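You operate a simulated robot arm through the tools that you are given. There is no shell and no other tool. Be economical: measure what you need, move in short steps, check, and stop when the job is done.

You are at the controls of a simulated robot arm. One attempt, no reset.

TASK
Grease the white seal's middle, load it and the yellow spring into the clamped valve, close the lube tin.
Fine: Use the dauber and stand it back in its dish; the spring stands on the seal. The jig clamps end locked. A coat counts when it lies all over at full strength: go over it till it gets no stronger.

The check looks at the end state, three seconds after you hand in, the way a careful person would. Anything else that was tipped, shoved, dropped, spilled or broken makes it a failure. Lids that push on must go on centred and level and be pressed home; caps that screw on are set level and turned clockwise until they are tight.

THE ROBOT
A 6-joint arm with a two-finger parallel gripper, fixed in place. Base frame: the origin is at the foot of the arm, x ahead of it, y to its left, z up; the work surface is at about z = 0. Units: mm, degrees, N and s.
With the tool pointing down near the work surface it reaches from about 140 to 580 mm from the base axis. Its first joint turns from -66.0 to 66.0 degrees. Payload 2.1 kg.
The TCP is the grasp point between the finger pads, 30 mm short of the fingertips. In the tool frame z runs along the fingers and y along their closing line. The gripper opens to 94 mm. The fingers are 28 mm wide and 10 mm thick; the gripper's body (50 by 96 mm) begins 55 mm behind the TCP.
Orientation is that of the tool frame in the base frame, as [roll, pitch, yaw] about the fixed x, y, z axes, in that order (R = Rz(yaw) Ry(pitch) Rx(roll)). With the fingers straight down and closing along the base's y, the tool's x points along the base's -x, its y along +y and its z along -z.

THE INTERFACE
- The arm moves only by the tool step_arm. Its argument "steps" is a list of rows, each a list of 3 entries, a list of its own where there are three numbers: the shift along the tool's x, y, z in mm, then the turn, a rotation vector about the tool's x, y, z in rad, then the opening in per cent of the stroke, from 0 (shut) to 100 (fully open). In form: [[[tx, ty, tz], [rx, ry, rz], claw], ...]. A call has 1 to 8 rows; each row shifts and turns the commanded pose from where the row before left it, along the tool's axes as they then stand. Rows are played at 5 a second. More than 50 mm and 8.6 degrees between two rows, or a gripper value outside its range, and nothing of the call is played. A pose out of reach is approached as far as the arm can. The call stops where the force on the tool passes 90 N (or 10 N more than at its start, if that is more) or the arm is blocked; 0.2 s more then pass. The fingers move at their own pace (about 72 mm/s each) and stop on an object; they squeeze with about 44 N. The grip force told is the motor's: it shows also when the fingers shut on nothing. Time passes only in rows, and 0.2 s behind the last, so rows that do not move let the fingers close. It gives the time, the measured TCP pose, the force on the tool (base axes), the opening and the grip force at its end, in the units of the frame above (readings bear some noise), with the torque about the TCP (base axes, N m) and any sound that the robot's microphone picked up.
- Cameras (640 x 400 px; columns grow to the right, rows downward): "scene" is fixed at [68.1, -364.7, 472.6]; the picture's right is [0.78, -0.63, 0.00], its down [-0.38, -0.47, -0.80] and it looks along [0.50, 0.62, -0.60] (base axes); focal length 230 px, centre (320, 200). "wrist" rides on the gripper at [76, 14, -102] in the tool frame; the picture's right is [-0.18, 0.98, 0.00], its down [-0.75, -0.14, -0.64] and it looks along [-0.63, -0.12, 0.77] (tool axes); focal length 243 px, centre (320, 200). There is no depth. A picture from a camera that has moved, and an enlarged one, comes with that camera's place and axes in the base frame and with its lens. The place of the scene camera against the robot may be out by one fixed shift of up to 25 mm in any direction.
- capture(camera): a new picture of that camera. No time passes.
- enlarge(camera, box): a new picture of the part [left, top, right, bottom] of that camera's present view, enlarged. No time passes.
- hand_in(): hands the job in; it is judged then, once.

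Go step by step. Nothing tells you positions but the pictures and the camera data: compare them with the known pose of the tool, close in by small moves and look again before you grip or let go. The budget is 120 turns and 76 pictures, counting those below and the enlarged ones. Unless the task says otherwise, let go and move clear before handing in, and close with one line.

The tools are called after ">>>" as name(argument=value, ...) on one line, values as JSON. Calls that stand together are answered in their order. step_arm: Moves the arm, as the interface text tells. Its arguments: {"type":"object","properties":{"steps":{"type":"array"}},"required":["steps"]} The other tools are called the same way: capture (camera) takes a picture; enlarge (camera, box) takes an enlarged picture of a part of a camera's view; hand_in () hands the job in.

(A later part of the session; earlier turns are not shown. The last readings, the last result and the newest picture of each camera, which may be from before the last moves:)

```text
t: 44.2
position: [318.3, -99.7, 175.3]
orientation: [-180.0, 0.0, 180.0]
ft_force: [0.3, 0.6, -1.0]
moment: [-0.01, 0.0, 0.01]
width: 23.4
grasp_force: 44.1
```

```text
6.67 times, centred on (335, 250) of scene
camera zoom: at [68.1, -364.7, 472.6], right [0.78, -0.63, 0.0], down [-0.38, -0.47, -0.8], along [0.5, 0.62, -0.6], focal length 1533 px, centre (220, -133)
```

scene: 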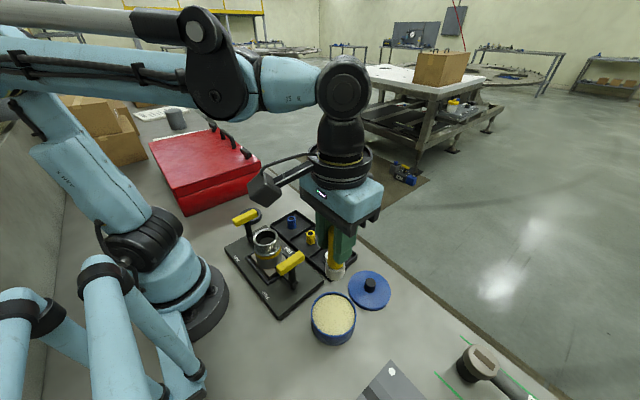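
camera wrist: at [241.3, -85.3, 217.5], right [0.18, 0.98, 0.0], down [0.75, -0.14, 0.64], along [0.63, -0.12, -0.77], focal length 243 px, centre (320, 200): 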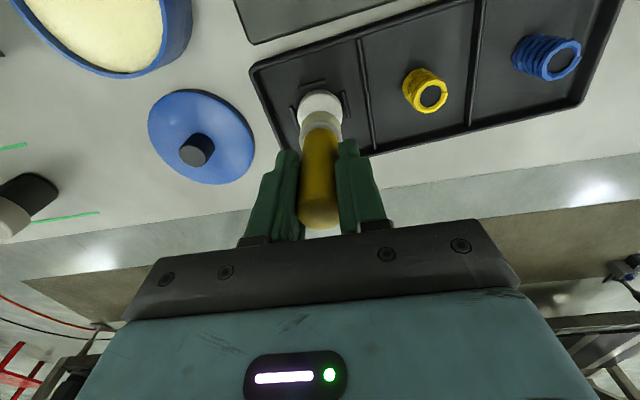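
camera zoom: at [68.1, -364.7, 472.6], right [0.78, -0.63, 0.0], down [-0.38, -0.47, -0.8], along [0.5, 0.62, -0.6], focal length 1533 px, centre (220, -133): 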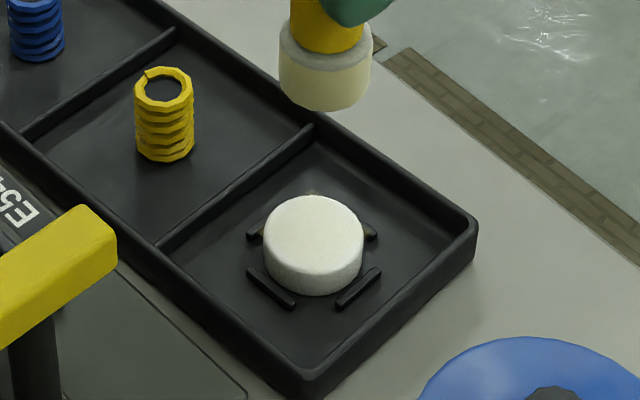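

The coat is visibly stronger and the pad is centred. More short strokes within ±1.3 mm to keep clear of the tray.

>>> step_arm(steps=[[[0, 0, 40], [0, 0, 0], 0], [[0, 0, 32], [0, 0, 0], 0], [[0, 0, 5], [0, 0, 0], 0], [[0, 0, 0], [0, 0, 0], 0]])

>>> step_arm(steps=[[[1.3, 0, 0], [0, 0, 0], 0], [[-1.3, 1.3, 0], [0, 0, 0], 0], [[-1.3, -1.3, 0], [0, 0, 0], 0], [[1.3, -1.3, 0], [0, 0, 0], 0], [[1.3, 1.3, 0], [0, 0, 0], 0], [[-1.3, 1.3, 0], [0, 0, 0], 0], [[-1.3, -1.3, 0], [0, 0, 0], 0], [[1.3, 0, 0], [0, 0, 0], 0]])

>>> step_arm(steps=[[[1.3, 0, 0], [0, 0, 0], 0], [[-1.3, 1.3, 0], [0, 0, 0], 0], [[-1.3, -1.3, 0], [0, 0, 0], 0], [[1.3, -1.3, 0], [0, 0, 0], 0], [[1.3, 1.3, 0], [0, 0, 0], 0], [[-1.3, 1.3, 0], [0, 0, 0], 0], [[-1.3, -1.3, 0], [0, 0, 0], 0], [[1.3, 0, 0], [0, 0, 0], 0]])

>>> step_arm(steps=[[[0, 0, -5], [0, 0, 0], 0], [[0, 0, -32], [0, 0, 0], 0], [[0, 0, -40], [0, 0, 0], 0], [[0, 0, 0], [0, 0, 0], 0]])

>>> enlarge(camera="wrist", box=[298, 70, 346, 114])

```text
t: 45.2
position: [317.4, -100.0, 97.0]
orientation: [180.0, 0.0, 180.0]
ft_force: [0.1, 0.9, 2.3]
moment: [0.03, 0.03, -0.01]
width: 23.5
grasp_force: 44.2
```

```text
t: 47.0
position: [316.4, -100.6, 98.2]
orientation: [-180.0, 0.1, 179.9]
ft_force: [-0.6, 0.1, 4.9]
moment: [-0.06, 0.04, -0.05]
width: 23.8
grasp_force: 44.2
```

```text
t: 48.8
position: [318.9, -100.9, 97.9]
orientation: [179.9, 0.1, -180.0]
ft_force: [-0.2, 0.7, 3.9]
moment: [0.13, 0.03, 0.03]
width: 23.6
grasp_force: 43.9
```

```text
t: 49.8
position: [317.0, -102.2, 174.1]
orientation: [180.0, 0.0, 180.0]
ft_force: [0.0, 0.4, -0.4]
moment: [-0.04, 0.0, -0.01]
width: 24.0
grasp_force: 44.3
```

```text
9.09 times, centred on (322, 92) of wrist
camera zoom: at [242.3, -86.8, 275.7], right [0.18, 0.98, 0.0], down [0.75, -0.14, 0.64], along [0.63, -0.12, -0.77], focal length 2206 px, centre (302, 1182)
```

zoom: 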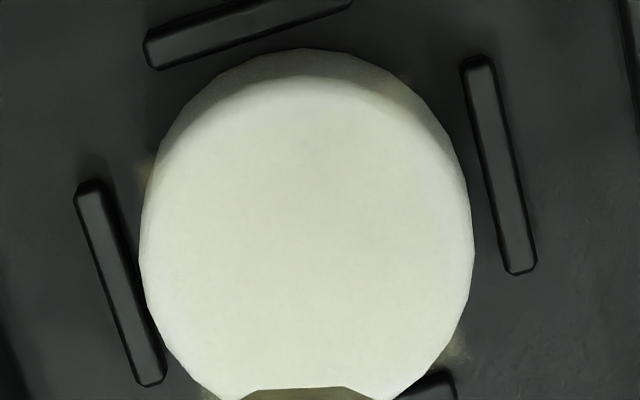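

The coat is building. I'll reload and go over it again.

>>> step_arm(steps=[[[26, -28.5, 0], [0, 0, 0], 0], [[26, -28.5, 0], [0, 0, 0], 0], [[26, -28.5, 0], [0, 0, 0], 0], [[27, -28.5, 0], [0, 0, 0], 0], [[0, 0, 30], [0, 0, 0], 0], [[0, 0, 25], [0, 0, 0], 0], [[0, 0, 5.5], [0, 0, 0], 0], [[0, 0, 0], [0, 0, 0], 0]])

>>> step_arm(steps=[[[0, 0, 0.8], [0, 0, 0], 0], [[0, 0, 0], [0, 0, 0], 0]])

```text
t: 51.6
position: [211.9, -215.6, 113.7]
orientation: [-179.9, 0.0, -180.0]
ft_force: [-0.2, 0.0, -0.3]
moment: [0.02, 0.0, 0.04]
width: 23.7
grasp_force: 43.6
```

```text
t: 52.2
position: [212.8, -215.8, 113.0]
orientation: [-180.0, 0.0, 179.9]
ft_force: [-0.2, -1.0, 0.2]
moment: [-0.01, 0.04, -0.03]
width: 23.7
grasp_force: 42.8
```

>>> step_arm(steps=[[[0, 0, 0.8], [0, 0, 0], 0], [[0, 0, 0], [0, 0, 0], 0]])

>>> step_arm(steps=[[[0, 0, 0.8], [0, 0, 0], 0], [[0, 0, 0], [0, 0, 0], 0]])

```text
t: 52.8
position: [213.0, -214.9, 112.9]
orientation: [-179.9, 0.0, 180.0]
ft_force: [0.1, -0.4, -0.5]
moment: [0.0, 0.0, -0.03]
width: 23.5
grasp_force: 43.6
```

```text
t: 53.4
position: [212.2, -215.3, 111.3]
orientation: [-180.0, 0.0, 180.0]
ft_force: [0.0, 0.8, 0.3]
moment: [-0.02, -0.03, 0.04]
width: 23.6
grasp_force: 44.0
```

>>> step_arm(steps=[[[0, 0, 1], [0, 0, 0], 0], [[0, 0, 0], [0, 0, 0], 0]])

>>> step_arm(steps=[[[0, 0, 0.8], [0, 0, 0], 0], [[0, 0, 0], [0, 0, 0], 0]])

```text
t: 54.0
position: [212.2, -215.2, 111.1]
orientation: [-180.0, 0.0, -180.0]
ft_force: [-2.3, 2.7, 27.1]
moment: [0.16, 0.17, 0.0]
width: 24.0
grasp_force: 43.7
```

```text
t: 54.6
position: [212.2, -215.0, 109.5]
orientation: [179.9, 0.0, -180.0]
ft_force: [-1.4, 3.6, 54.5]
moment: [0.16, 0.1, -0.04]
width: 23.8
grasp_force: 44.9
```

>>> step_arm(steps=[[[0, 0, -1], [0, 0, 0.1], 0], [[0, 0, 0], [0, 0, -0.1], 0], [[0, 0, -24], [0, 0, 0], 0], [[0, 0, -40], [0, 0, 0], 0], [[-26, 28.5, 0], [0, 0, 0], 0], [[-26, 28.5, 0], [0, 0, 0], 0], [[-26, 28.5, 0], [0, 0, 0], 0], [[-27, 28.5, 0], [0, 0, 0], 0]])

>>> step_arm(steps=[[[0, 0, 40], [0, 0, 0], 0], [[0, 0, 30], [0, 0, 0], 0], [[0, 0, 7.5], [0, 0, 0], 0], [[0, 0, 0], [0, 0, 0], 0]])

>>> step_arm(steps=[[[0, 0, 0.7], [0, 0, 0], 0], [[0, 0, 0], [0, 0, 0], 0]])

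```text
t: 56.4
position: [317.3, -100.3, 174.7]
orientation: [180.0, 0.1, -180.0]
ft_force: [-0.8, -0.4, -1.4]
moment: [0.01, -0.01, 0.02]
width: 23.8
grasp_force: 44.0
```

```text
t: 57.4
position: [317.3, -101.1, 97.4]
orientation: [180.0, 0.0, -179.9]
ft_force: [-0.4, -0.3, -0.6]
moment: [0.0, -0.02, -0.03]
width: 23.6
grasp_force: 43.8
```

```text
t: 58.0
position: [317.2, -101.1, 97.4]
orientation: [179.9, 0.0, 180.0]
ft_force: [0.0, -0.7, 1.7]
moment: [0.03, 0.02, 0.0]
width: 23.8
grasp_force: 44.1
```

>>> step_arm(steps=[[[1.3, 0, 0.4], [0, 0, 0], 0], [[-1.3, 1.3, 0], [0, 0, 0], 0], [[-1.3, -1.3, 0], [0, 0, 0], 0], [[1.3, -1.3, 0], [0, 0, 0], 0], [[1.3, 1.3, 0], [0, 0, 0], 0], [[-1.3, 1.3, 0], [0, 0, 0], 0], [[-1.3, -1.3, 0], [0, 0, 0], 0], [[1.3, 0, 0], [0, 0, 0], 0]])

>>> step_arm(steps=[[[1.3, 0, 0], [0, 0, 0], 0], [[-1.3, 1.3, 0], [0, 0, 0], 0], [[-1.3, -1.3, 0], [0, 0, 0], 0], [[1.3, -1.3, 0], [0, 0, 0], 0], [[1.3, 1.3, 0], [0, 0, 0], 0], [[-1.3, 1.3, 0], [0, 0, 0], 0], [[-1.3, -1.3, 0], [0, 0, 0], 0], [[1.3, 0, 0], [0, 0, 0], 0]])

>>> step_arm(steps=[[[1.3, 0, 0], [0, 0, 0], 0], [[-1.3, 1.3, 0], [0, 0, 0], 0], [[-1.3, -1.3, 0], [0, 0, 0], 0], [[1.3, -1.3, 0], [0, 0, 0], 0], [[1.3, 1.3, 0], [0, 0, 0], 0], [[-1.3, 1.3, 0], [0, 0, 0], 0], [[-1.3, -1.3, 0], [0, 0, 0], 0], [[1.3, 0, 0], [0, 0, 0], 0]])

>>> step_arm(steps=[[[0, 0, -6.5], [0, 0, 0], 0], [[0, 0, -32], [0, 0, 0], 0], [[0, 0, -40], [0, 0, 0], 0], [[0, 0, 0], [0, 0, 0], 0]])

>>> enlarge(camera="wrist", box=[298, 70, 346, 114])

```text
t: 59.8
position: [318.4, -100.2, 96.4]
orientation: [179.9, 0.0, 180.0]
ft_force: [0.6, 1.8, 21.6]
moment: [0.08, -0.03, 0.01]
width: 23.8
grasp_force: 43.9
```

```text
t: 61.6
position: [317.2, -100.6, 95.7]
orientation: [179.9, 0.1, 180.0]
ft_force: [-1.0, -1.5, 18.4]
moment: [-0.04, 0.09, 0.02]
width: 24.0
grasp_force: 44.2
```

```text
t: 63.4
position: [317.9, -100.5, 97.0]
orientation: [-179.9, 0.0, 179.9]
ft_force: [-2.0, 0.6, 15.5]
moment: [-0.02, 0.15, 0.0]
width: 23.7
grasp_force: 44.1
```

```text
t: 64.4
position: [316.5, -100.4, 175.3]
orientation: [-180.0, 0.0, -180.0]
ft_force: [-0.2, 0.9, -1.5]
moment: [0.04, 0.01, 0.0]
width: 23.8
grasp_force: 44.2
```

```text
9.09 times, centred on (322, 92) of wrist
camera zoom: at [242.5, -86.0, 277.0], right [0.18, 0.98, 0.0], down [0.75, -0.14, 0.64], along [0.63, -0.12, -0.77], focal length 2206 px, centre (302, 1182)
```

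zoom: 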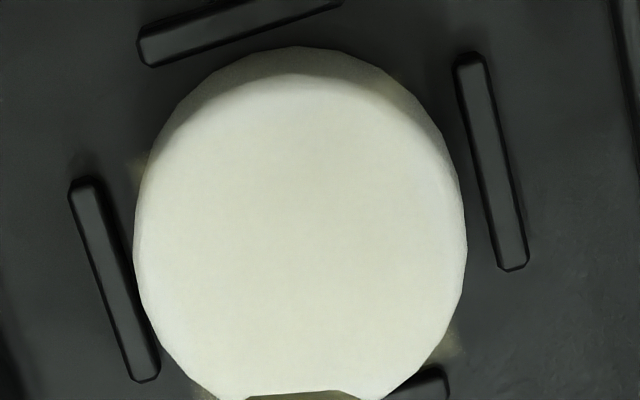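

The change was small with such tiny strokes; I'll use ±2 mm strokes, well centred.

>>> step_arm(steps=[[[0, 0, 40], [0, 0, 0], 0], [[0, 0, 32], [0, 0, 0], 0], [[0, 0, 6], [0, 0, 0], 0], [[2, 0, 0], [0, 0, 0], 0], [[-4, 0, 0], [0, 0, 0], 0], [[4, 0, 0], [0, 0, 0], 0], [[-4, 0, 0], [0, 0, 0], 0], [[2, 0, 0], [0, 0, 0], 0]])

>>> step_arm(steps=[[[0, 2, 0], [0, 0, 0], 0], [[0, -4, 0], [0, 0, 0], 0], [[0, 4, 0], [0, 0, 0], 0], [[0, -4, 0], [0, 0, 0], 0], [[0, 4, 0], [0, 0, 0], 0], [[0, -4, 0], [0, 0, 0], 0], [[0, 2, 0], [0, 0, 0], 0], [[0, 0, 0], [0, 0, 0], 0]])

>>> step_arm(steps=[[[2, 0, 0], [0, 0, 0], 0], [[-4, 0, 0], [0, 0, 0], 0], [[4, 0, 0], [0, 0, 0], 0], [[-4, 0, 0], [0, 0, 0], 0], [[2, 0, 0], [0, 0, 0], 0], [[0, 0, -6], [0, 0, 0], 0], [[0, 0, -32], [0, 0, 0], 0], [[0, 0, -40], [0, 0, 0], 0]])

>>> enlarge(camera="wrist", box=[298, 70, 346, 114])

>>> enlarge(camera="scene", box=[300, 220, 370, 280])

```text
t: 66.2
position: [316.1, -101.0, 98.4]
orientation: [-180.0, 0.1, -180.0]
ft_force: [0.7, -0.2, -0.6]
moment: [0.03, 0.0, 0.01]
width: 23.8
grasp_force: 44.0
```

```text
t: 68.0
position: [317.3, -101.4, 97.0]
orientation: [-179.9, 0.0, -179.9]
ft_force: [-0.2, -1.1, 3.1]
moment: [-0.13, -0.09, 0.0]
width: 23.7
grasp_force: 44.4
```

```text
t: 69.8
position: [317.2, -100.6, 174.4]
orientation: [180.0, 0.1, 179.9]
ft_force: [0.2, -0.6, 0.0]
moment: [-0.01, -0.02, 0.01]
width: 23.9
grasp_force: 44.0
```

```text
9.09 times, centred on (322, 92) of wrist
camera zoom: at [242.5, -85.7, 276.4], right [0.18, 0.98, 0.0], down [0.75, -0.14, 0.64], along [0.63, -0.12, -0.77], focal length 2206 px, centre (302, 1182)
```

zoom: 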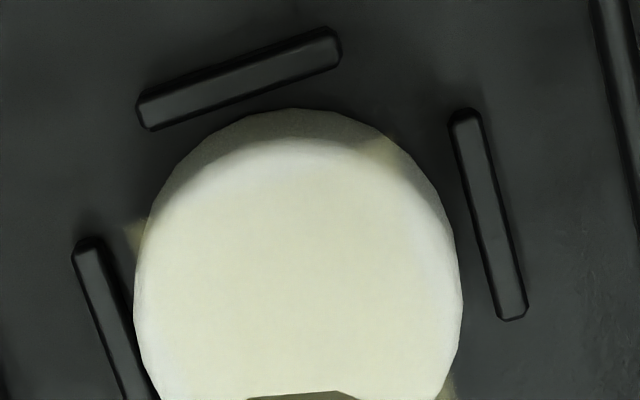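

```text
6.67 times, centred on (335, 250) of scene
camera zoom: at [68.1, -364.7, 472.6], right [0.78, -0.63, 0.0], down [-0.38, -0.47, -0.8], along [0.5, 0.62, -0.6], focal length 1533 px, centre (220, -133)
```

zoom: 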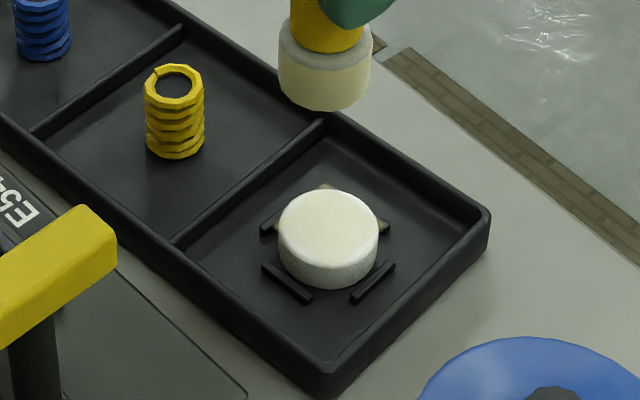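

The middle is now clearly creamier, but the tray crept about 7 mm outward. I'll press at the seal's centre and drag gently back toward the base, which rubs and returns the tray together.

>>> step_arm(steps=[[[-7.3, -1.8, 40], [0, 0, 0], 0], [[0, 0, 32], [0, 0, 0], 0], [[0, 0, 7], [0, 0, 0], 0], [[0, 0, 0], [0, 0, 0], 0]])

>>> step_arm(steps=[[[2, 0.4, 0], [0, 0, 0], 0], [[2, 0.4, 0], [0, 0, 0], 0], [[2, 0.4, 0], [0, 0, 0], 0], [[2, 0.4, 0], [0, 0, 0], 0], [[0, 0, 0], [0, 0, 0], 0]])

>>> step_arm(steps=[[[0, 0, -7], [0, 0, 0], 0], [[0, 0, -32], [0, 0, 0], 0], [[0, 0, -40], [0, 0, 0], 0], [[0, 0, 0], [0, 0, 0], 0]])

>>> enlarge(camera="wrist", box=[298, 70, 346, 114])

```text
t: 70.8
position: [325.0, -102.1, 95.8]
orientation: [180.0, 0.0, 180.0]
ft_force: [-1.3, -0.5, 29.5]
moment: [0.0, 0.04, 0.0]
width: 23.6
grasp_force: 44.3
```

```text
t: 72.0
position: [317.0, -100.6, 95.5]
orientation: [-180.0, 0.0, -179.9]
ft_force: [6.1, -2.2, 23.5]
moment: [-0.17, -0.56, 0.04]
width: 23.7
grasp_force: 43.7
```

```text
t: 73.0
position: [315.5, -100.2, 175.4]
orientation: [179.9, 0.0, -179.9]
ft_force: [0.7, 0.2, -0.2]
moment: [-0.02, 0.01, 0.01]
width: 23.7
grasp_force: 43.7
```

```text
9.09 times, centred on (322, 92) of wrist
camera zoom: at [240.6, -86.3, 276.1], right [0.18, 0.98, 0.0], down [0.75, -0.14, 0.64], along [0.63, -0.12, -0.77], focal length 2206 px, centre (302, 1182)
```

zoom: 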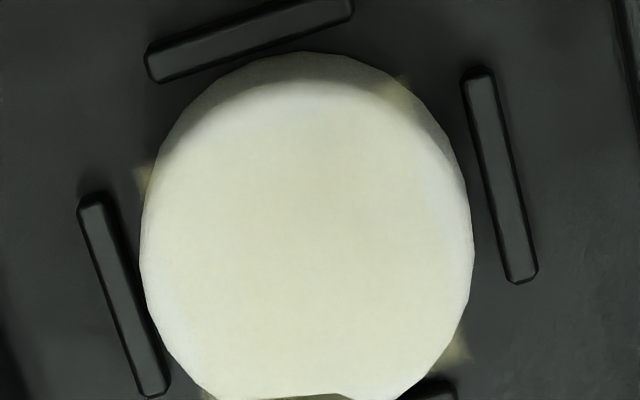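

The tray is back near its place, and the coat is clearer. Reloading and going over it again.

>>> step_arm(steps=[[[26, -28.5, 0], [0, 0, 0], 0], [[26, -28.5, 0], [0, 0, 0], 0], [[26, -28.5, 0], [0, 0, 0], 0], [[26, -28.5, 0], [0, 0, 0], 0], [[0, 0, 30], [0, 0, 0], 0], [[0, 0, 25], [0, 0, 0], 0], [[0, 0, 8.5], [0, 0, 0], 0], [[0, 0, 0], [0, 0, 0], 0]])

>>> step_arm(steps=[[[0, 0, 0.8], [0, 0, 0], 0], [[0, 0, 0], [0, 0, 0], 0]])

>>> step_arm(steps=[[[0, 0, 0.7], [0, 0, 0], 0], [[0, 0, 0], [0, 0, 0], 0]])

```text
t: 74.8
position: [212.9, -214.7, 110.9]
orientation: [-180.0, 0.0, 179.9]
ft_force: [-0.2, -0.5, -0.7]
moment: [-0.05, 0.0, -0.02]
width: 23.7
grasp_force: 43.8
```

```text
t: 75.4
position: [212.8, -215.3, 111.0]
orientation: [179.9, -0.1, -180.0]
ft_force: [-0.3, 0.2, -0.9]
moment: [0.0, 0.03, -0.04]
width: 23.6
grasp_force: 43.8
```

```text
t: 76.0
position: [214.2, -214.7, 109.7]
orientation: [-180.0, 0.0, -179.9]
ft_force: [-0.2, 0.2, -0.1]
moment: [0.01, 0.01, 0.0]
width: 24.1
grasp_force: 44.2
```

>>> step_arm(steps=[[[0, 0, 0.8], [0, 0, 0], 0], [[0, 0, 0], [0, 0, 0], 0]])

>>> step_arm(steps=[[[0, 0, 0.7], [0, 0, 0], 0], [[0, 0, 0], [0, 0, 0], 0]])

```text
t: 76.6
position: [211.7, -214.7, 110.6]
orientation: [179.9, 0.0, -180.0]
ft_force: [0.1, 3.5, 26.5]
moment: [0.16, 0.0, -0.02]
width: 23.8
grasp_force: 43.7
```

```text
t: 77.2
position: [213.8, -214.7, 109.9]
orientation: [-179.9, 0.1, 180.0]
ft_force: [2.5, 2.5, 39.5]
moment: [0.14, -0.13, 0.0]
width: 23.8
grasp_force: 44.5
```

>>> step_arm(steps=[[[0, 0, -1.5], [0, 0, 0.1], 0], [[0, 0, 0], [0, 0, -0.1], 0], [[0, 0, -25], [0, 0, 0], 0], [[0, 0, -40], [0, 0, 0], 0], [[-26, 28.5, 0], [0, 0, 0], 0], [[-26, 28.5, 0], [0, 0, 0], 0], [[-26, 28.5, 0], [0, 0, 0], 0], [[-26, 28.5, 0], [0, 0, 0], 0]])

>>> step_arm(steps=[[[0, 0, 40], [0, 0, 0], 0], [[0, 0, 30], [0, 0, 0], 0], [[0, 0, 8.3], [0, 0, 0], 0], [[0, 0, 0], [0, 0, 0], 0]])

```text
t: 79.0
position: [316.3, -100.4, 173.1]
orientation: [180.0, 0.0, 180.0]
ft_force: [0.0, 0.0, 0.0]
moment: [0.01, -0.02, -0.01]
width: 23.8
grasp_force: 44.0
```

```text
t: 80.0
position: [316.0, -100.8, 94.6]
orientation: [-179.9, 0.0, 180.0]
ft_force: [-0.7, 0.2, -0.3]
moment: [-0.01, -0.02, 0.02]
width: 23.7
grasp_force: 43.8
```

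>>> step_arm(steps=[[[0, 0, 0.8], [0, 0, 0], 0], [[0, 0, 0], [0, 0, 0], 0]])

>>> step_arm(steps=[[[2, 0, 0.2], [0, 0, 0], 0], [[-4, 0, 0], [0, 0, 0], 0], [[4, 0, 0], [0, 0, 0], 0], [[-4, 0, 0], [0, 0, 0], 0], [[4, 0, 0], [0, 0, 0], 0], [[-4, 0, 0], [0, 0, 0], 0], [[2, 0, 0], [0, 0, 0], 0]])

>>> step_arm(steps=[[[0, 2, 0], [0, 0, 0], 0], [[0, -4, 0], [0, 0, 0], 0], [[0, 4, 0], [0, 0, 0], 0], [[0, -4, 0], [0, 0, 0], 0], [[0, 4, 0], [0, 0, 0], 0], [[0, -4, 0], [0, 0, 0], 0], [[0, 2, 0], [0, 0, 0], 0]])

>>> step_arm(steps=[[[0, 0, -7.3], [0, 0, 0], 0], [[0, 0, -32], [0, 0, 0], 0], [[0, 0, -40], [0, 0, 0], 0], [[0, 0, 0], [0, 0, 0], 0]])

>>> enlarge(camera="wrist", box=[298, 70, 346, 114])

```text
t: 80.6
position: [316.7, -101.5, 95.3]
orientation: [180.0, 0.0, 180.0]
ft_force: [-0.1, 0.9, 2.6]
moment: [0.05, 0.02, -0.01]
width: 24.0
grasp_force: 43.7
```

```text
t: 82.2
position: [317.1, -101.2, 96.0]
orientation: [180.0, 0.1, -179.9]
ft_force: [3.4, -0.4, 6.0]
moment: [-0.08, -0.23, -0.04]
width: 23.9
grasp_force: 43.6
```

```text
t: 83.8
position: [316.5, -102.7, 95.8]
orientation: [-179.9, 0.0, 180.0]
ft_force: [0.3, -2.9, 4.9]
moment: [-0.24, -0.01, -0.01]
width: 23.7
grasp_force: 44.0
```

```text
t: 84.8
position: [316.3, -101.2, 176.7]
orientation: [-179.9, 0.0, 180.0]
ft_force: [-0.2, 0.5, 0.9]
moment: [-0.01, -0.01, -0.01]
width: 23.9
grasp_force: 43.8
```

```text
9.09 times, centred on (322, 92) of wrist
camera zoom: at [241.3, -86.3, 276.8], right [0.18, 0.98, 0.0], down [0.75, -0.14, 0.64], along [0.63, -0.12, -0.77], focal length 2206 px, centre (302, 1182)
```

zoom: 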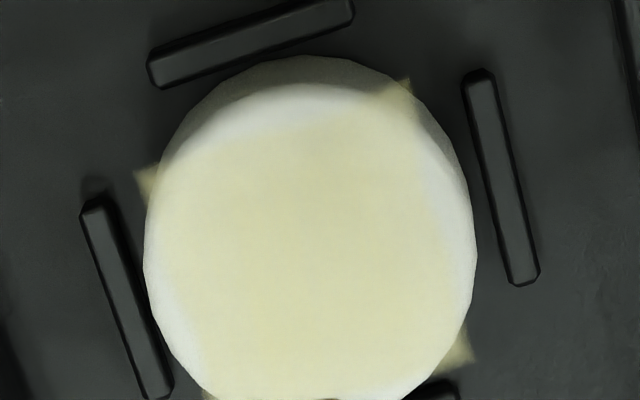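

A big jump: the middle patch is now clearly creamy. Another pass to see if it still strengthens.

>>> step_arm(steps=[[[0, 0, 40], [0, 0, 0], 0], [[0, 0, 32], [0, 0, 0], 0], [[0, 0, 7.3], [0, 0, 0], 0], [[0, 0, 0], [0, 0, 0], 0]])

>>> step_arm(steps=[[[2, 0, 0.2], [0, 0, 0], 0], [[-4, 0, 0], [0, 0, 0], 0], [[4, 0, 0], [0, 0, 0], 0], [[-4, 0, 0], [0, 0, 0], 0], [[4, 0, 0], [0, 0, 0], 0], [[-4, 0, 0], [0, 0, 0], 0], [[2, 0, 0], [0, 0, 0], 0]])

>>> step_arm(steps=[[[0, 2, 0], [0, 0, 0], 0], [[0, -4, 0], [0, 0, 0], 0], [[0, 4, 0], [0, 0, 0], 0], [[0, -4, 0], [0, 0, 0], 0], [[0, 4, 0], [0, 0, 0], 0], [[0, -4, 0], [0, 0, 0], 0], [[0, 2, 0], [0, 0, 0], 0]])

>>> step_arm(steps=[[[0, 0, -7.5], [0, 0, 0], 0], [[0, 0, -32], [0, 0, 0], 0], [[0, 0, -40], [0, 0, 0], 0], [[0, 0, 0], [0, 0, 0], 0]])

>>> enlarge(camera="wrist", box=[298, 70, 346, 114])

```text
t: 85.8
position: [316.3, -102.8, 95.1]
orientation: [180.0, 0.0, -180.0]
ft_force: [-1.6, -0.2, 7.4]
moment: [-0.07, 0.1, -0.02]
width: 23.6
grasp_force: 43.9
```

```text
t: 87.4
position: [318.6, -101.4, 94.2]
orientation: [180.0, 0.2, -180.0]
ft_force: [-0.2, -0.5, 10.0]
moment: [-0.08, -0.1, 0.02]
width: 23.6
grasp_force: 44.2
```

```text
t: 89.0
position: [315.8, -101.1, 94.7]
orientation: [-179.9, -0.1, -179.9]
ft_force: [1.1, 0.3, 10.0]
moment: [0.03, -0.02, -0.01]
width: 23.6
grasp_force: 44.5
```

```text
t: 90.0
position: [316.1, -101.7, 174.5]
orientation: [-180.0, 0.0, 180.0]
ft_force: [0.4, 0.2, -0.8]
moment: [-0.04, 0.0, 0.01]
width: 23.7
grasp_force: 44.1
```

```text
9.09 times, centred on (322, 92) of wrist
camera zoom: at [241.4, -86.9, 276.1], right [0.18, 0.98, 0.0], down [0.75, -0.14, 0.64], along [0.63, -0.12, -0.77], focal length 2206 px, centre (302, 1182)
```

zoom: 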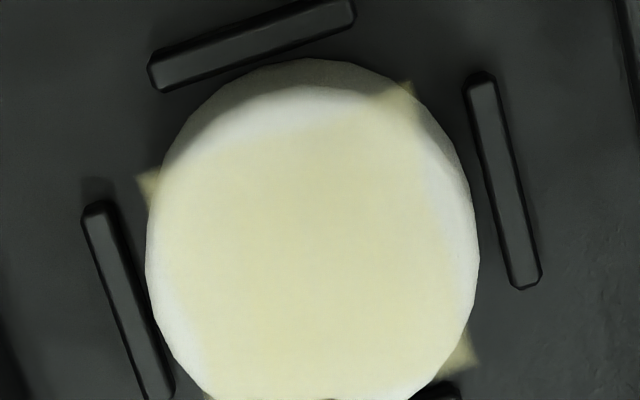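

Slightly stronger still. One more reload and pass.

>>> step_arm(steps=[[[26, -28.5, 0], [0, 0, 0], 0], [[26, -28.5, 0], [0, 0, 0], 0], [[26, -28.5, 0], [0, 0, 0], 0], [[26, -28.5, 0], [0, 0, 0], 0], [[0, 0, 30], [0, 0, 0], 0], [[0, 0, 25], [0, 0, 0], 0], [[0, 0, 11], [0, 0, 0], 0], [[0, 0, 0], [0, 0, 0], 0]])

>>> step_arm(steps=[[[0, 0, 0.7], [0, 0, 0], 0], [[0, 0, 0], [0, 0, 0], 0]])

>>> step_arm(steps=[[[0, 0, 0.5], [0, 0, 0], 0], [[0, 0, 0], [0, 0, 0], 0]])

```text
t: 91.8
position: [212.5, -215.4, 108.5]
orientation: [180.0, 0.0, 180.0]
ft_force: [-0.6, 0.1, -0.2]
moment: [0.01, 0.01, 0.04]
width: 23.8
grasp_force: 44.4
```

```text
t: 92.4
position: [213.3, -216.6, 109.2]
orientation: [179.9, 0.0, -180.0]
ft_force: [-1.1, 1.0, 20.8]
moment: [0.06, 0.11, 0.02]
width: 23.6
grasp_force: 43.8
```

```text
t: 93.0
position: [211.9, -214.4, 108.1]
orientation: [-179.9, 0.0, 180.0]
ft_force: [-1.6, 1.1, 37.1]
moment: [0.01, 0.04, 0.01]
width: 24.2
grasp_force: 44.1
```

>>> step_arm(steps=[[[0, 0, -1.2], [0, 0, 0.1], 0], [[0, 0, 0], [0, 0, -0.1], 0], [[0, 0, -26], [0, 0, 0], 0], [[0, 0, -40], [0, 0, 0], 0], [[-26, 28.5, 0], [0, 0, 0], 0], [[-26, 28.5, 0], [0, 0, 0], 0], [[-26, 28.5, 0], [0, 0, 0], 0], [[-26, 28.5, 0], [0, 0, 0], 0]])

>>> step_arm(steps=[[[-0.5, 0, 40], [0, 0, 0], 0], [[0, 0, 30], [0, 0, 0], 0], [[0, 0, 9.5], [0, 0, 0], 0], [[0, 0, 0], [0, 0, 0], 0]])

```text
t: 94.8
position: [316.1, -100.6, 175.9]
orientation: [179.9, -0.1, 180.0]
ft_force: [0.4, -0.1, -0.6]
moment: [-0.01, 0.03, -0.01]
width: 23.9
grasp_force: 44.1
```

```text
t: 95.8
position: [317.3, -100.7, 95.4]
orientation: [-179.9, 0.0, -180.0]
ft_force: [-1.0, 0.2, -0.9]
moment: [0.02, -0.01, 0.01]
width: 23.7
grasp_force: 43.7
```

>>> step_arm(steps=[[[0, 0, 0.6], [0, 0, 0], 0], [[0, 0, 0], [0, 0, 0], 0]])

>>> step_arm(steps=[[[2.2, 0, 0.3], [0, 0, 0], 0], [[-4.4, 0, 0], [0, 0, 0], 0], [[4.4, 0, 0], [0, 0, 0], 0], [[-4.4, 0, 0], [0, 0, 0], 0], [[4.4, 0, 0], [0, 0, 0], 0], [[-4.4, 0, 0], [0, 0, 0], 0], [[2.2, 0, 0], [0, 0, 0], 0]])

>>> step_arm(steps=[[[0, 2.2, 0], [0, 0, 0], 0], [[0, -4.4, 0], [0, 0, 0], 0], [[0, 4.4, 0], [0, 0, 0], 0], [[0, -4.4, 0], [0, 0, 0], 0], [[0, 4.4, 0], [0, 0, 0], 0], [[0, -4.4, 0], [0, 0, 0], 0], [[0, 2.2, 0], [0, 0, 0], 0]])

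>>> step_arm(steps=[[[2.2, 0, 0], [0, 0, 0], 0], [[-4.4, 0, 0], [0, 0, 0], 0], [[4.4, 0, 0], [0, 0, 0], 0], [[-4.4, 0, 0], [0, 0, 0], 0], [[4.4, 0, 0], [0, 0, 0], 0], [[-4.4, 0, 0], [0, 0, 0], 0], [[2.2, 0, 0], [0, 0, 0], 0]])

>>> step_arm(steps=[[[0, 0, -8.4], [0, 0, 0], 0], [[0, 0, -32], [0, 0, 0], 0], [[0, 0, -40], [0, 0, 0], 0], [[0, 0, 0], [0, 0, 0], 0]])

>>> enlarge(camera="wrist", box=[298, 70, 346, 114])

>>> enlarge(camera="scene", box=[300, 220, 370, 280])

```text
t: 96.4
position: [317.2, -100.6, 95.0]
orientation: [-179.9, 0.0, 179.9]
ft_force: [0.2, -0.4, -0.2]
moment: [0.02, -0.01, -0.03]
width: 23.8
grasp_force: 43.8
```

```text
t: 98.0
position: [317.6, -100.3, 93.7]
orientation: [179.9, 0.2, -179.9]
ft_force: [2.6, -0.1, 9.4]
moment: [-0.04, -0.18, 0.0]
width: 23.6
grasp_force: 43.9
```

```text
t: 99.6
position: [316.6, -102.3, 94.5]
orientation: [-179.9, 0.0, 180.0]
ft_force: [0.6, -1.2, 10.5]
moment: [-0.14, -0.07, 0.02]
width: 23.8
grasp_force: 44.2
```

```text
t: 101.2
position: [318.0, -101.1, 94.4]
orientation: [-179.9, 0.1, -180.0]
ft_force: [1.3, -0.6, 11.8]
moment: [-0.05, -0.1, 0.02]
width: 23.9
grasp_force: 44.3
```

```text
t: 102.2
position: [314.5, -101.4, 176.4]
orientation: [180.0, 0.1, -180.0]
ft_force: [0.1, 0.4, 0.1]
moment: [-0.02, 0.02, 0.01]
width: 23.7
grasp_force: 44.1
```

```text
9.09 times, centred on (322, 92) of wrist
camera zoom: at [240.6, -86.2, 276.5], right [0.18, 0.98, 0.0], down [0.75, -0.14, 0.64], along [0.63, -0.12, -0.77], focal length 2206 px, centre (302, 1182)
```

zoom: 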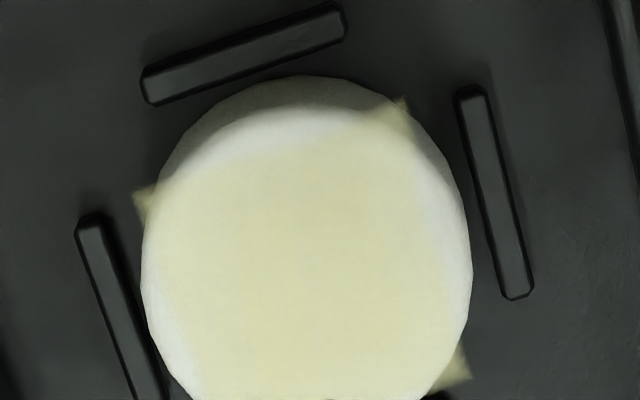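

```text
6.67 times, centred on (335, 250) of scene
camera zoom: at [68.1, -364.7, 472.6], right [0.78, -0.63, 0.0], down [-0.38, -0.47, -0.8], along [0.5, 0.62, -0.6], focal length 1533 px, centre (220, -133)
```

zoom: 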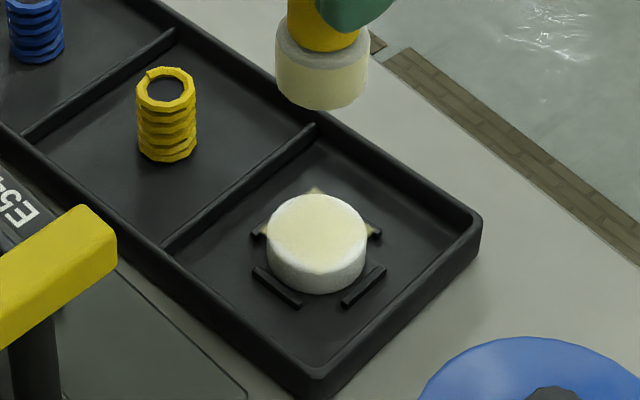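

The coat is even and no longer strengthening. Now I'll take the dauber back to its dish.

>>> step_arm(steps=[[[0, 0, -40], [0, 0, 0], 0], [[0, 0, -25], [0, 0, 0], 0], [[13.4, 41.1, 0], [0, 0, 0], 0], [[13.4, 41.1, 0], [0, 0, 0], 0], [[13.4, 41.1, 0], [0, 0, 0], 0], [[13.4, 41.1, 0], [0, 0, 0], 0], [[13.4, 41.1, 0], [0, 0, 0], 0], [[13.4, 41.1, 0], [0, 0, 0], 0]])

>>> step_arm(steps=[[[13.4, 41.1, 0], [0, 0, 0], 0], [[0, 0, 40], [0, 0, 0], 0], [[0, 0, 40], [0, 0, 0], 0], [[0, 0, 20], [0, 0, 0], 0], [[0, 0, 0], [0, 0, 0], 0]])

>>> capture(camera="wrist")

```text
t: 104.0
position: [236.5, 145.4, 238.6]
orientation: [-180.0, 0.0, -179.9]
ft_force: [-0.7, -0.1, -1.0]
moment: [0.0, 0.01, -0.02]
width: 24.0
grasp_force: 43.6
```

```text
t: 105.2
position: [223.5, 186.7, 140.7]
orientation: [-179.9, 0.0, -179.9]
ft_force: [0.4, -0.7, -0.9]
moment: [0.01, 0.04, -0.02]
width: 23.8
grasp_force: 44.0
```

```text
27 pictures are left
camera wrist: at [148.2, 201.1, 240.9], right [0.18, 0.98, 0.0], down [0.75, -0.14, 0.64], along [0.63, -0.12, -0.77], focal length 243 px, centre (320, 200)
```

wrist: 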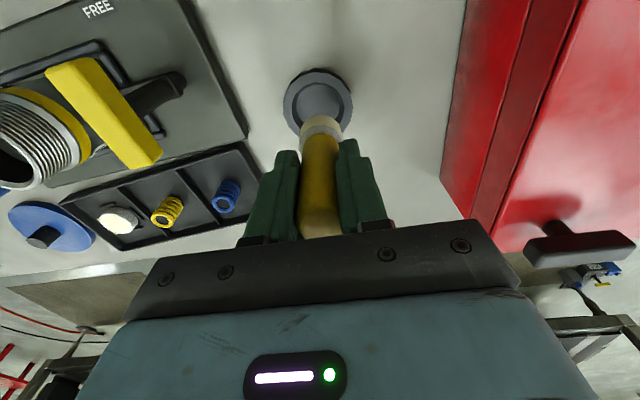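

The dish sits exactly where it did. Lowering the dauber in.

>>> step_arm(steps=[[[0, 0, 25], [0, 0, 0], 0], [[0, 0, 20], [0, 0, 0], 0], [[0, 0, 6], [0, 0, 0], 0], [[0, 0, 3], [0, 0, 0], 0], [[0, 0, 0], [0, 0, 0], 0]])

>>> step_arm(steps=[[[0, 0, 1.5], [0, 0, 0], 0], [[0, 0, 0], [0, 0, 0], 0]])

>>> step_arm(steps=[[[0, 0, 1], [0, 0, 0], 0], [[0, 0, 0], [0, 0, 0], 0]])

```text
t: 106.4
position: [223.8, 187.5, 85.2]
orientation: [-180.0, 0.0, -179.9]
ft_force: [-0.8, 0.4, -0.2]
moment: [0.0, -0.01, -0.02]
width: 24.0
grasp_force: 44.3
```

```text
t: 107.0
position: [223.9, 186.6, 84.6]
orientation: [-180.0, 0.0, -179.9]
ft_force: [0.8, -0.6, 0.7]
moment: [0.01, -0.01, -0.02]
width: 24.1
grasp_force: 44.3
```

```text
t: 107.6
position: [222.4, 186.4, 83.9]
orientation: [179.9, 0.0, -180.0]
ft_force: [-0.4, 0.0, -0.4]
moment: [0.01, -0.02, -0.01]
width: 23.9
grasp_force: 43.8
```

>>> step_arm(steps=[[[0, 0, 1], [0, 0, 0], 0], [[0, 0, 0], [0, 0, 0], 0]])

>>> step_arm(steps=[[[0, 0, 1], [0, 0, 0], 0], [[0, 0, 0], [0, 0, 0], 0]])

>>> capture(camera="wrist")

```text
t: 108.2
position: [223.0, 187.4, 82.0]
orientation: [-180.0, 0.0, 179.9]
ft_force: [0.3, 0.1, -0.2]
moment: [0.0, 0.05, -0.03]
width: 23.9
grasp_force: 43.4
```

```text
t: 108.8
position: [222.9, 187.8, 81.5]
orientation: [180.0, -0.1, 179.9]
ft_force: [0.5, 0.3, -0.4]
moment: [0.02, -0.04, 0.0]
width: 23.9
grasp_force: 43.8
```

```text
26 pictures are left
camera wrist: at [148.2, 201.6, 182.7], right [0.18, 0.98, 0.0], down [0.75, -0.14, 0.64], along [0.63, -0.12, -0.77], focal length 243 px, centre (320, 200)
```

wrist: 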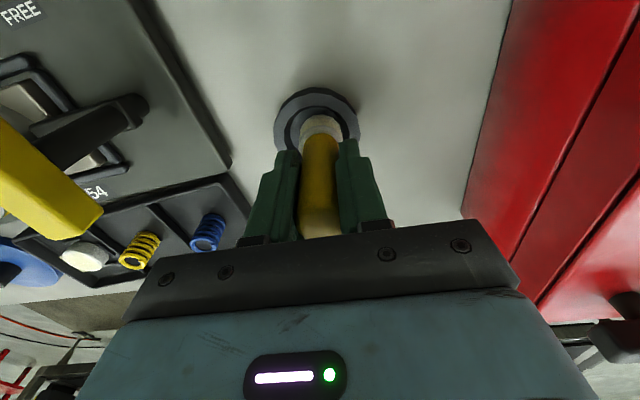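

>>> step_arm(steps=[[[0, 0, 1], [0, 0, 0], 0], [[0, 0, 0], [0, 0, 0], 0]])

>>> step_arm(steps=[[[0, 0, 0.8], [0, 0, 0], 0], [[0, 0, 0], [0, 0, 0], 0]])

>>> step_arm(steps=[[[0, 0, 0.8], [0, 0, 0], 0], [[0, 0, 0], [0, 0, 0], 0]])

```text
t: 109.4
position: [224.0, 186.3, 79.6]
orientation: [-180.0, 0.0, -179.9]
ft_force: [0.1, -0.1, -0.9]
moment: [0.01, 0.05, 0.0]
width: 24.2
grasp_force: 43.9
```

```text
t: 110.0
position: [223.5, 187.4, 80.5]
orientation: [-180.0, 0.1, -180.0]
ft_force: [-1.6, -0.9, 9.0]
moment: [-0.04, 0.02, 0.0]
width: 24.0
grasp_force: 43.7
```

```text
t: 110.6
position: [223.1, 187.3, 78.6]
orientation: [-179.9, 0.0, -180.0]
ft_force: [-0.4, -2.0, 37.8]
moment: [-0.14, -0.02, 0.02]
width: 23.8
grasp_force: 43.9
```

Seated. I'll ease off slightly, open and lift.

>>> step_arm(steps=[[[0, 0, -0.8], [0, 0, 0], 0], [[0, 0, 0], [0, 0, 0], 28], [[0, 0, 0], [0, 0, 0], 40], [[0, 0, 0], [0, 0, 0], 60], [[0, 0, 0], [0, 0, 0], 70], [[0, 0, -40], [0, 0, 0], 70], [[0, 0, -40], [0, 0, 0], 70], [[0, 0, 0], [0, 0, 0], 70]])

>>> capture(camera="wrist")

```text
t: 112.4
position: [223.1, 185.1, 160.5]
orientation: [-179.9, 0.0, 179.9]
ft_force: [1.2, 0.6, 0.0]
moment: [-0.01, 0.0, 0.0]
width: 66.0
grasp_force: 0.0
```

```text
25 pictures are left
camera wrist: at [148.4, 201.0, 262.0], right [0.18, 0.98, 0.0], down [0.75, -0.14, 0.64], along [0.63, -0.12, -0.77], focal length 243 px, centre (320, 200)
```

wrist: 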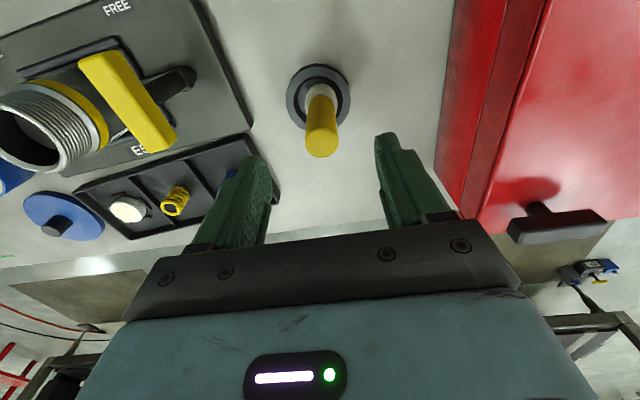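

The dauber stands in its dish. Next the seal: moving above it with the gripper open.

>>> step_arm(steps=[[[0, 0, -40], [0, 0, 0], 70], [[0, 0, -30], [0, 0, 0], 70], [[-13.4, -41.1, 0], [0, 0, 0], 70], [[-13.4, -41.1, 0], [0, 0, 0], 70], [[-13.4, -41.1, 0], [0, 0, 0], 70], [[-13.4, -41.1, 0], [0, 0, 0], 70], [[-13.4, -41.1, 0], [0, 0, 0], 70], [[-13.4, -41.1, 0], [0, 0, 0], 70]])

>>> step_arm(steps=[[[-13.4, -41.1, 0], [0, 0, 0], 70], [[0, 0, 45], [0, 0, 0], 70], [[0, 0, 45], [0, 0, 0], 70], [[0, 0, 45], [0, 0, 0], 70], [[0, 0, 0], [0, 0, 0], 70]])

>>> capture(camera="wrist")

```text
t: 114.2
position: [304.7, -62.4, 231.9]
orientation: [-180.0, -0.1, -180.0]
ft_force: [0.0, -0.3, 0.0]
moment: [0.03, -0.01, 0.01]
width: 65.4
grasp_force: 0.0
```

```text
t: 115.4
position: [315.8, -102.7, 95.7]
orientation: [180.0, -0.1, 179.9]
ft_force: [-0.6, 0.0, -0.5]
moment: [-0.01, -0.03, -0.01]
width: 65.8
grasp_force: 0.0
```

```text
24 pictures are left
camera wrist: at [241.0, -87.1, 195.9], right [0.18, 0.98, 0.0], down [0.75, -0.14, 0.64], along [0.63, -0.12, -0.77], focal length 243 px, centre (320, 200)
```

wrist: 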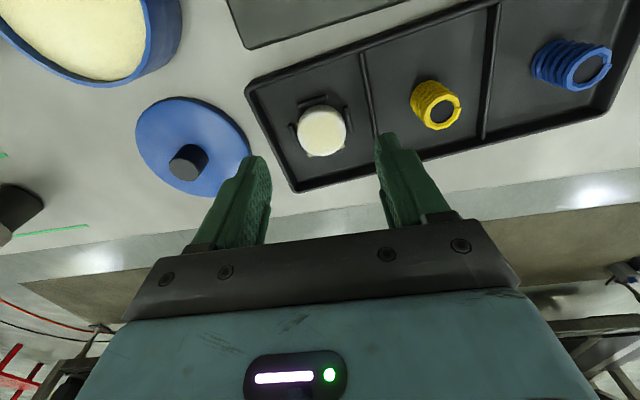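

>>> enlarge(camera="wrist", box=[280, 90, 370, 170])

```text
5.00 times, centred on (325, 130) of wrist
camera zoom: at [241.0, -87.1, 195.9], right [0.18, 0.98, 0.0], down [0.75, -0.14, 0.64], along [0.63, -0.12, -0.77], focal length 1213 px, centre (295, 550)
```

zoom: 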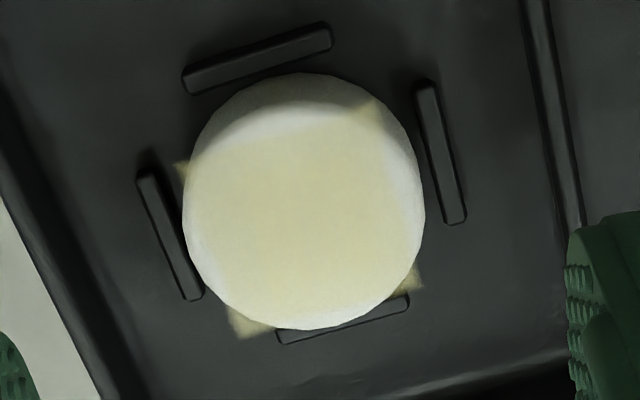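

Seal is about 4 mm ahead of the tool axis and level in y. I'll narrow the opening and descend so the fingertips stay above the ribs.

>>> step_arm(steps=[[[-4, 0, 10], [0, 0, 0], 49], [[0, 0, 20], [0, 0, 0], 49], [[0, 0, 15], [0, 0, 0], 49], [[0, 0, 0], [0, 0, 0], 49]])

>>> enlarge(camera="wrist", box=[220, 100, 420, 225])

```text
t: 116.4
position: [321.1, -100.1, 49.0]
orientation: [180.0, 0.0, -180.0]
ft_force: [-0.3, 0.4, -0.1]
moment: [0.03, -0.02, -0.04]
width: 46.1
grasp_force: 0.0
```

```text
3.20 times, centred on (320, 162) of wrist
camera zoom: at [245.5, -86.0, 150.5], right [0.18, 0.98, 0.0], down [0.75, -0.14, 0.64], along [0.63, -0.12, -0.77], focal length 776 px, centre (320, 320)
```

zoom: 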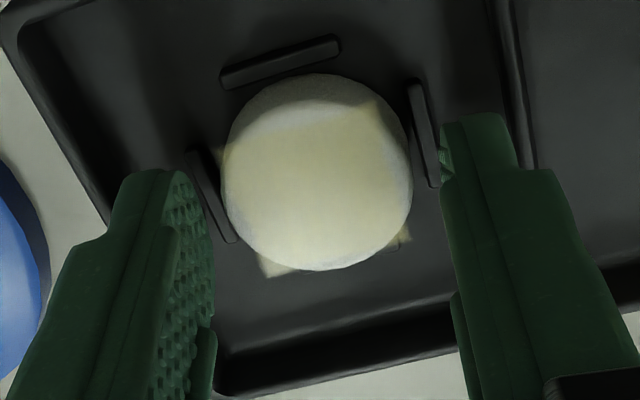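

Well aligned. Down a little more and close on the seal's upper half.

>>> step_arm(steps=[[[0, 0, 7], [0, 0, 0], 49], [[0, 0, 0], [0, 0, 0], 40], [[0, 0, 0], [0, 0, 0], 30], [[0, 0, 0], [0, 0, 0], 20], [[0, 0, 0], [0, 0, 0], 20]])

>>> enlarge(camera="wrist", box=[220, 100, 420, 225])

```text
t: 117.6
position: [320.8, -101.2, 41.3]
orientation: [180.0, 0.0, 180.0]
ft_force: [-0.1, -0.4, 0.1]
moment: [0.01, 0.0, -0.01]
width: 35.4
grasp_force: 44.0
```

```text
3.20 times, centred on (320, 162) of wrist
camera zoom: at [245.3, -86.0, 143.7], right [0.18, 0.98, 0.0], down [0.75, -0.14, 0.64], along [0.63, -0.12, -0.77], focal length 776 px, centre (320, 320)
```

zoom: 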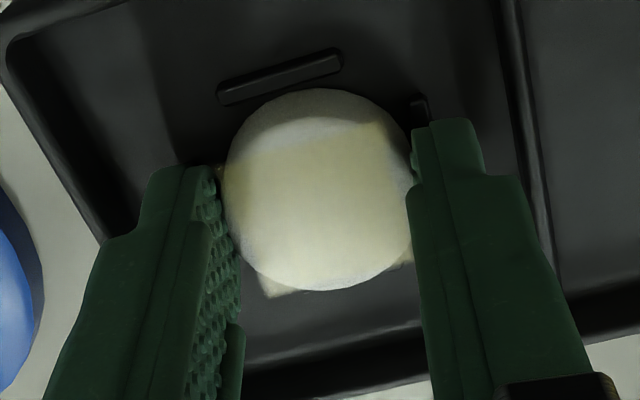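

Gripped at 35 mm. Lifting and carrying over the valve.

>>> step_arm(steps=[[[0, 0, -15], [0, 0, 0], 20], [[0, 0, -45], [0, 0, 0], 20], [[0, 0, -45], [0, 0, 0], 20], [[0, 0, -45], [0, 0, 0], 20], [[34, 20.5, 0], [0, 0, 0], 20], [[34, 20.5, 0], [0, 0, 0], 20], [[34, 20.5, 0], [0, 0, 0], 20], [[34, 20.5, 0], [0, 0, 0], 20]])

>>> capture(camera="wrist")

```text
t: 119.4
position: [184.6, -18.6, 192.7]
orientation: [-179.9, 0.0, 180.0]
ft_force: [0.4, 0.7, 0.3]
moment: [-0.01, 0.03, 0.02]
width: 36.0
grasp_force: 44.0
```

```text
20 pictures are left
camera wrist: at [110.5, -4.4, 293.4], right [0.18, 0.98, 0.0], down [0.75, -0.14, 0.64], along [0.63, -0.12, -0.77], focal length 243 px, centre (320, 200)
```

wrist: 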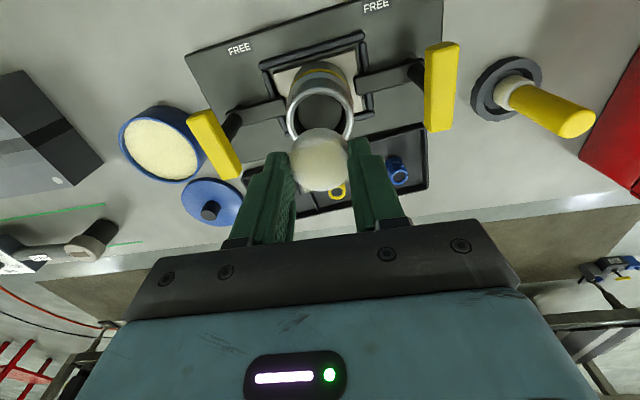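

>>> enlarge(camera="wrist", box=[270, 50, 370, 200])

>>> enlarge(camera="scene", box=[220, 170, 320, 290])

```text
2.67 times, centred on (320, 125) of wrist
camera zoom: at [110.5, -4.4, 293.4], right [0.18, 0.98, 0.0], down [0.75, -0.14, 0.64], along [0.63, -0.12, -0.77], focal length 647 px, centre (320, 400)
```

zoom: 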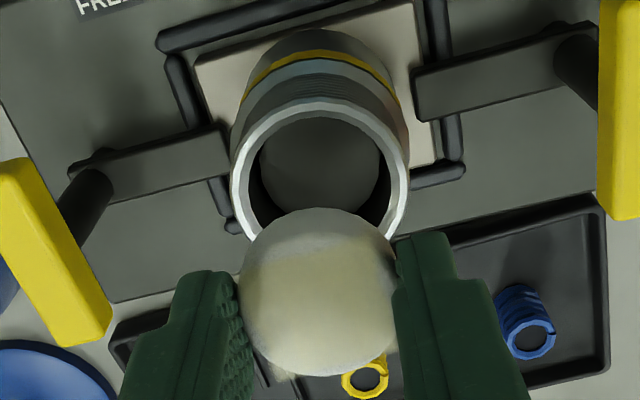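

```text
3.33 times, centred on (270, 230) of scene
camera zoom: at [68.1, -364.7, 472.6], right [0.78, -0.63, 0.0], down [-0.38, -0.47, -0.8], along [0.5, 0.62, -0.6], focal length 766 px, centre (487, 100)
```

zoom: 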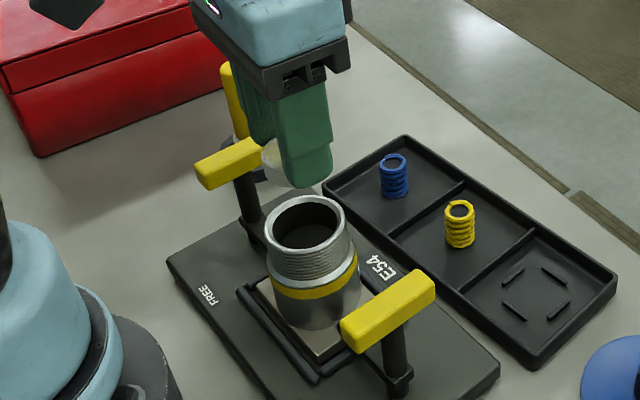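

The seal is well clear of the ~41 mm bore; it needs about −2.7 mm in x. Shift, then descend in stages.

>>> step_arm(steps=[[[2.7, 0.4, 10], [0, 0, 0], 20], [[0, 0, 25], [0, 0, 0], 20], [[0, 0, 9], [0, 0, 0], 20], [[0, 0, 0], [0, 0, 0], 20]])

>>> enlarge(camera="wrist", box=[250, 90, 390, 210])

>>> enlarge(camera="scene", box=[230, 200, 310, 280])

```text
t: 120.4
position: [183.6, -19.6, 148.1]
orientation: [-180.0, 0.0, 180.0]
ft_force: [-0.8, 0.4, 0.3]
moment: [0.01, 0.01, 0.0]
width: 35.4
grasp_force: 44.3
```

```text
3.33 times, centred on (320, 150) of wrist
camera zoom: at [107.9, -4.2, 250.0], right [0.18, 0.98, 0.0], down [0.75, -0.14, 0.64], along [0.63, -0.12, -0.77], focal length 809 px, centre (320, 367)
```

zoom: 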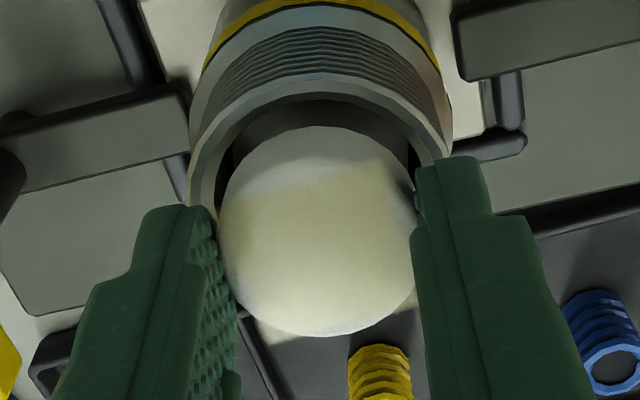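

```text
5.00 times, centred on (270, 240) of scene
camera zoom: at [68.1, -364.7, 472.6], right [0.78, -0.63, 0.0], down [-0.38, -0.47, -0.8], along [0.5, 0.62, -0.6], focal length 1150 px, centre (570, 0)
```

zoom: 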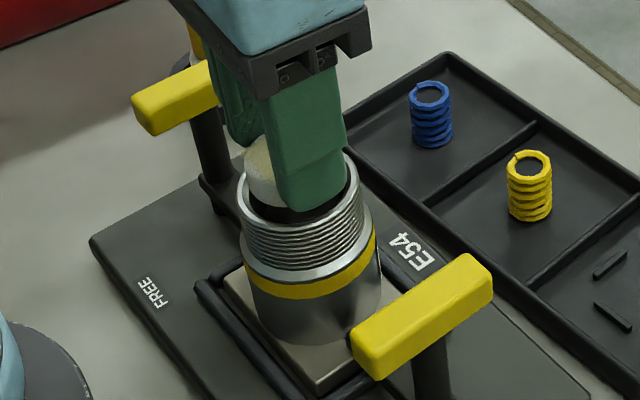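

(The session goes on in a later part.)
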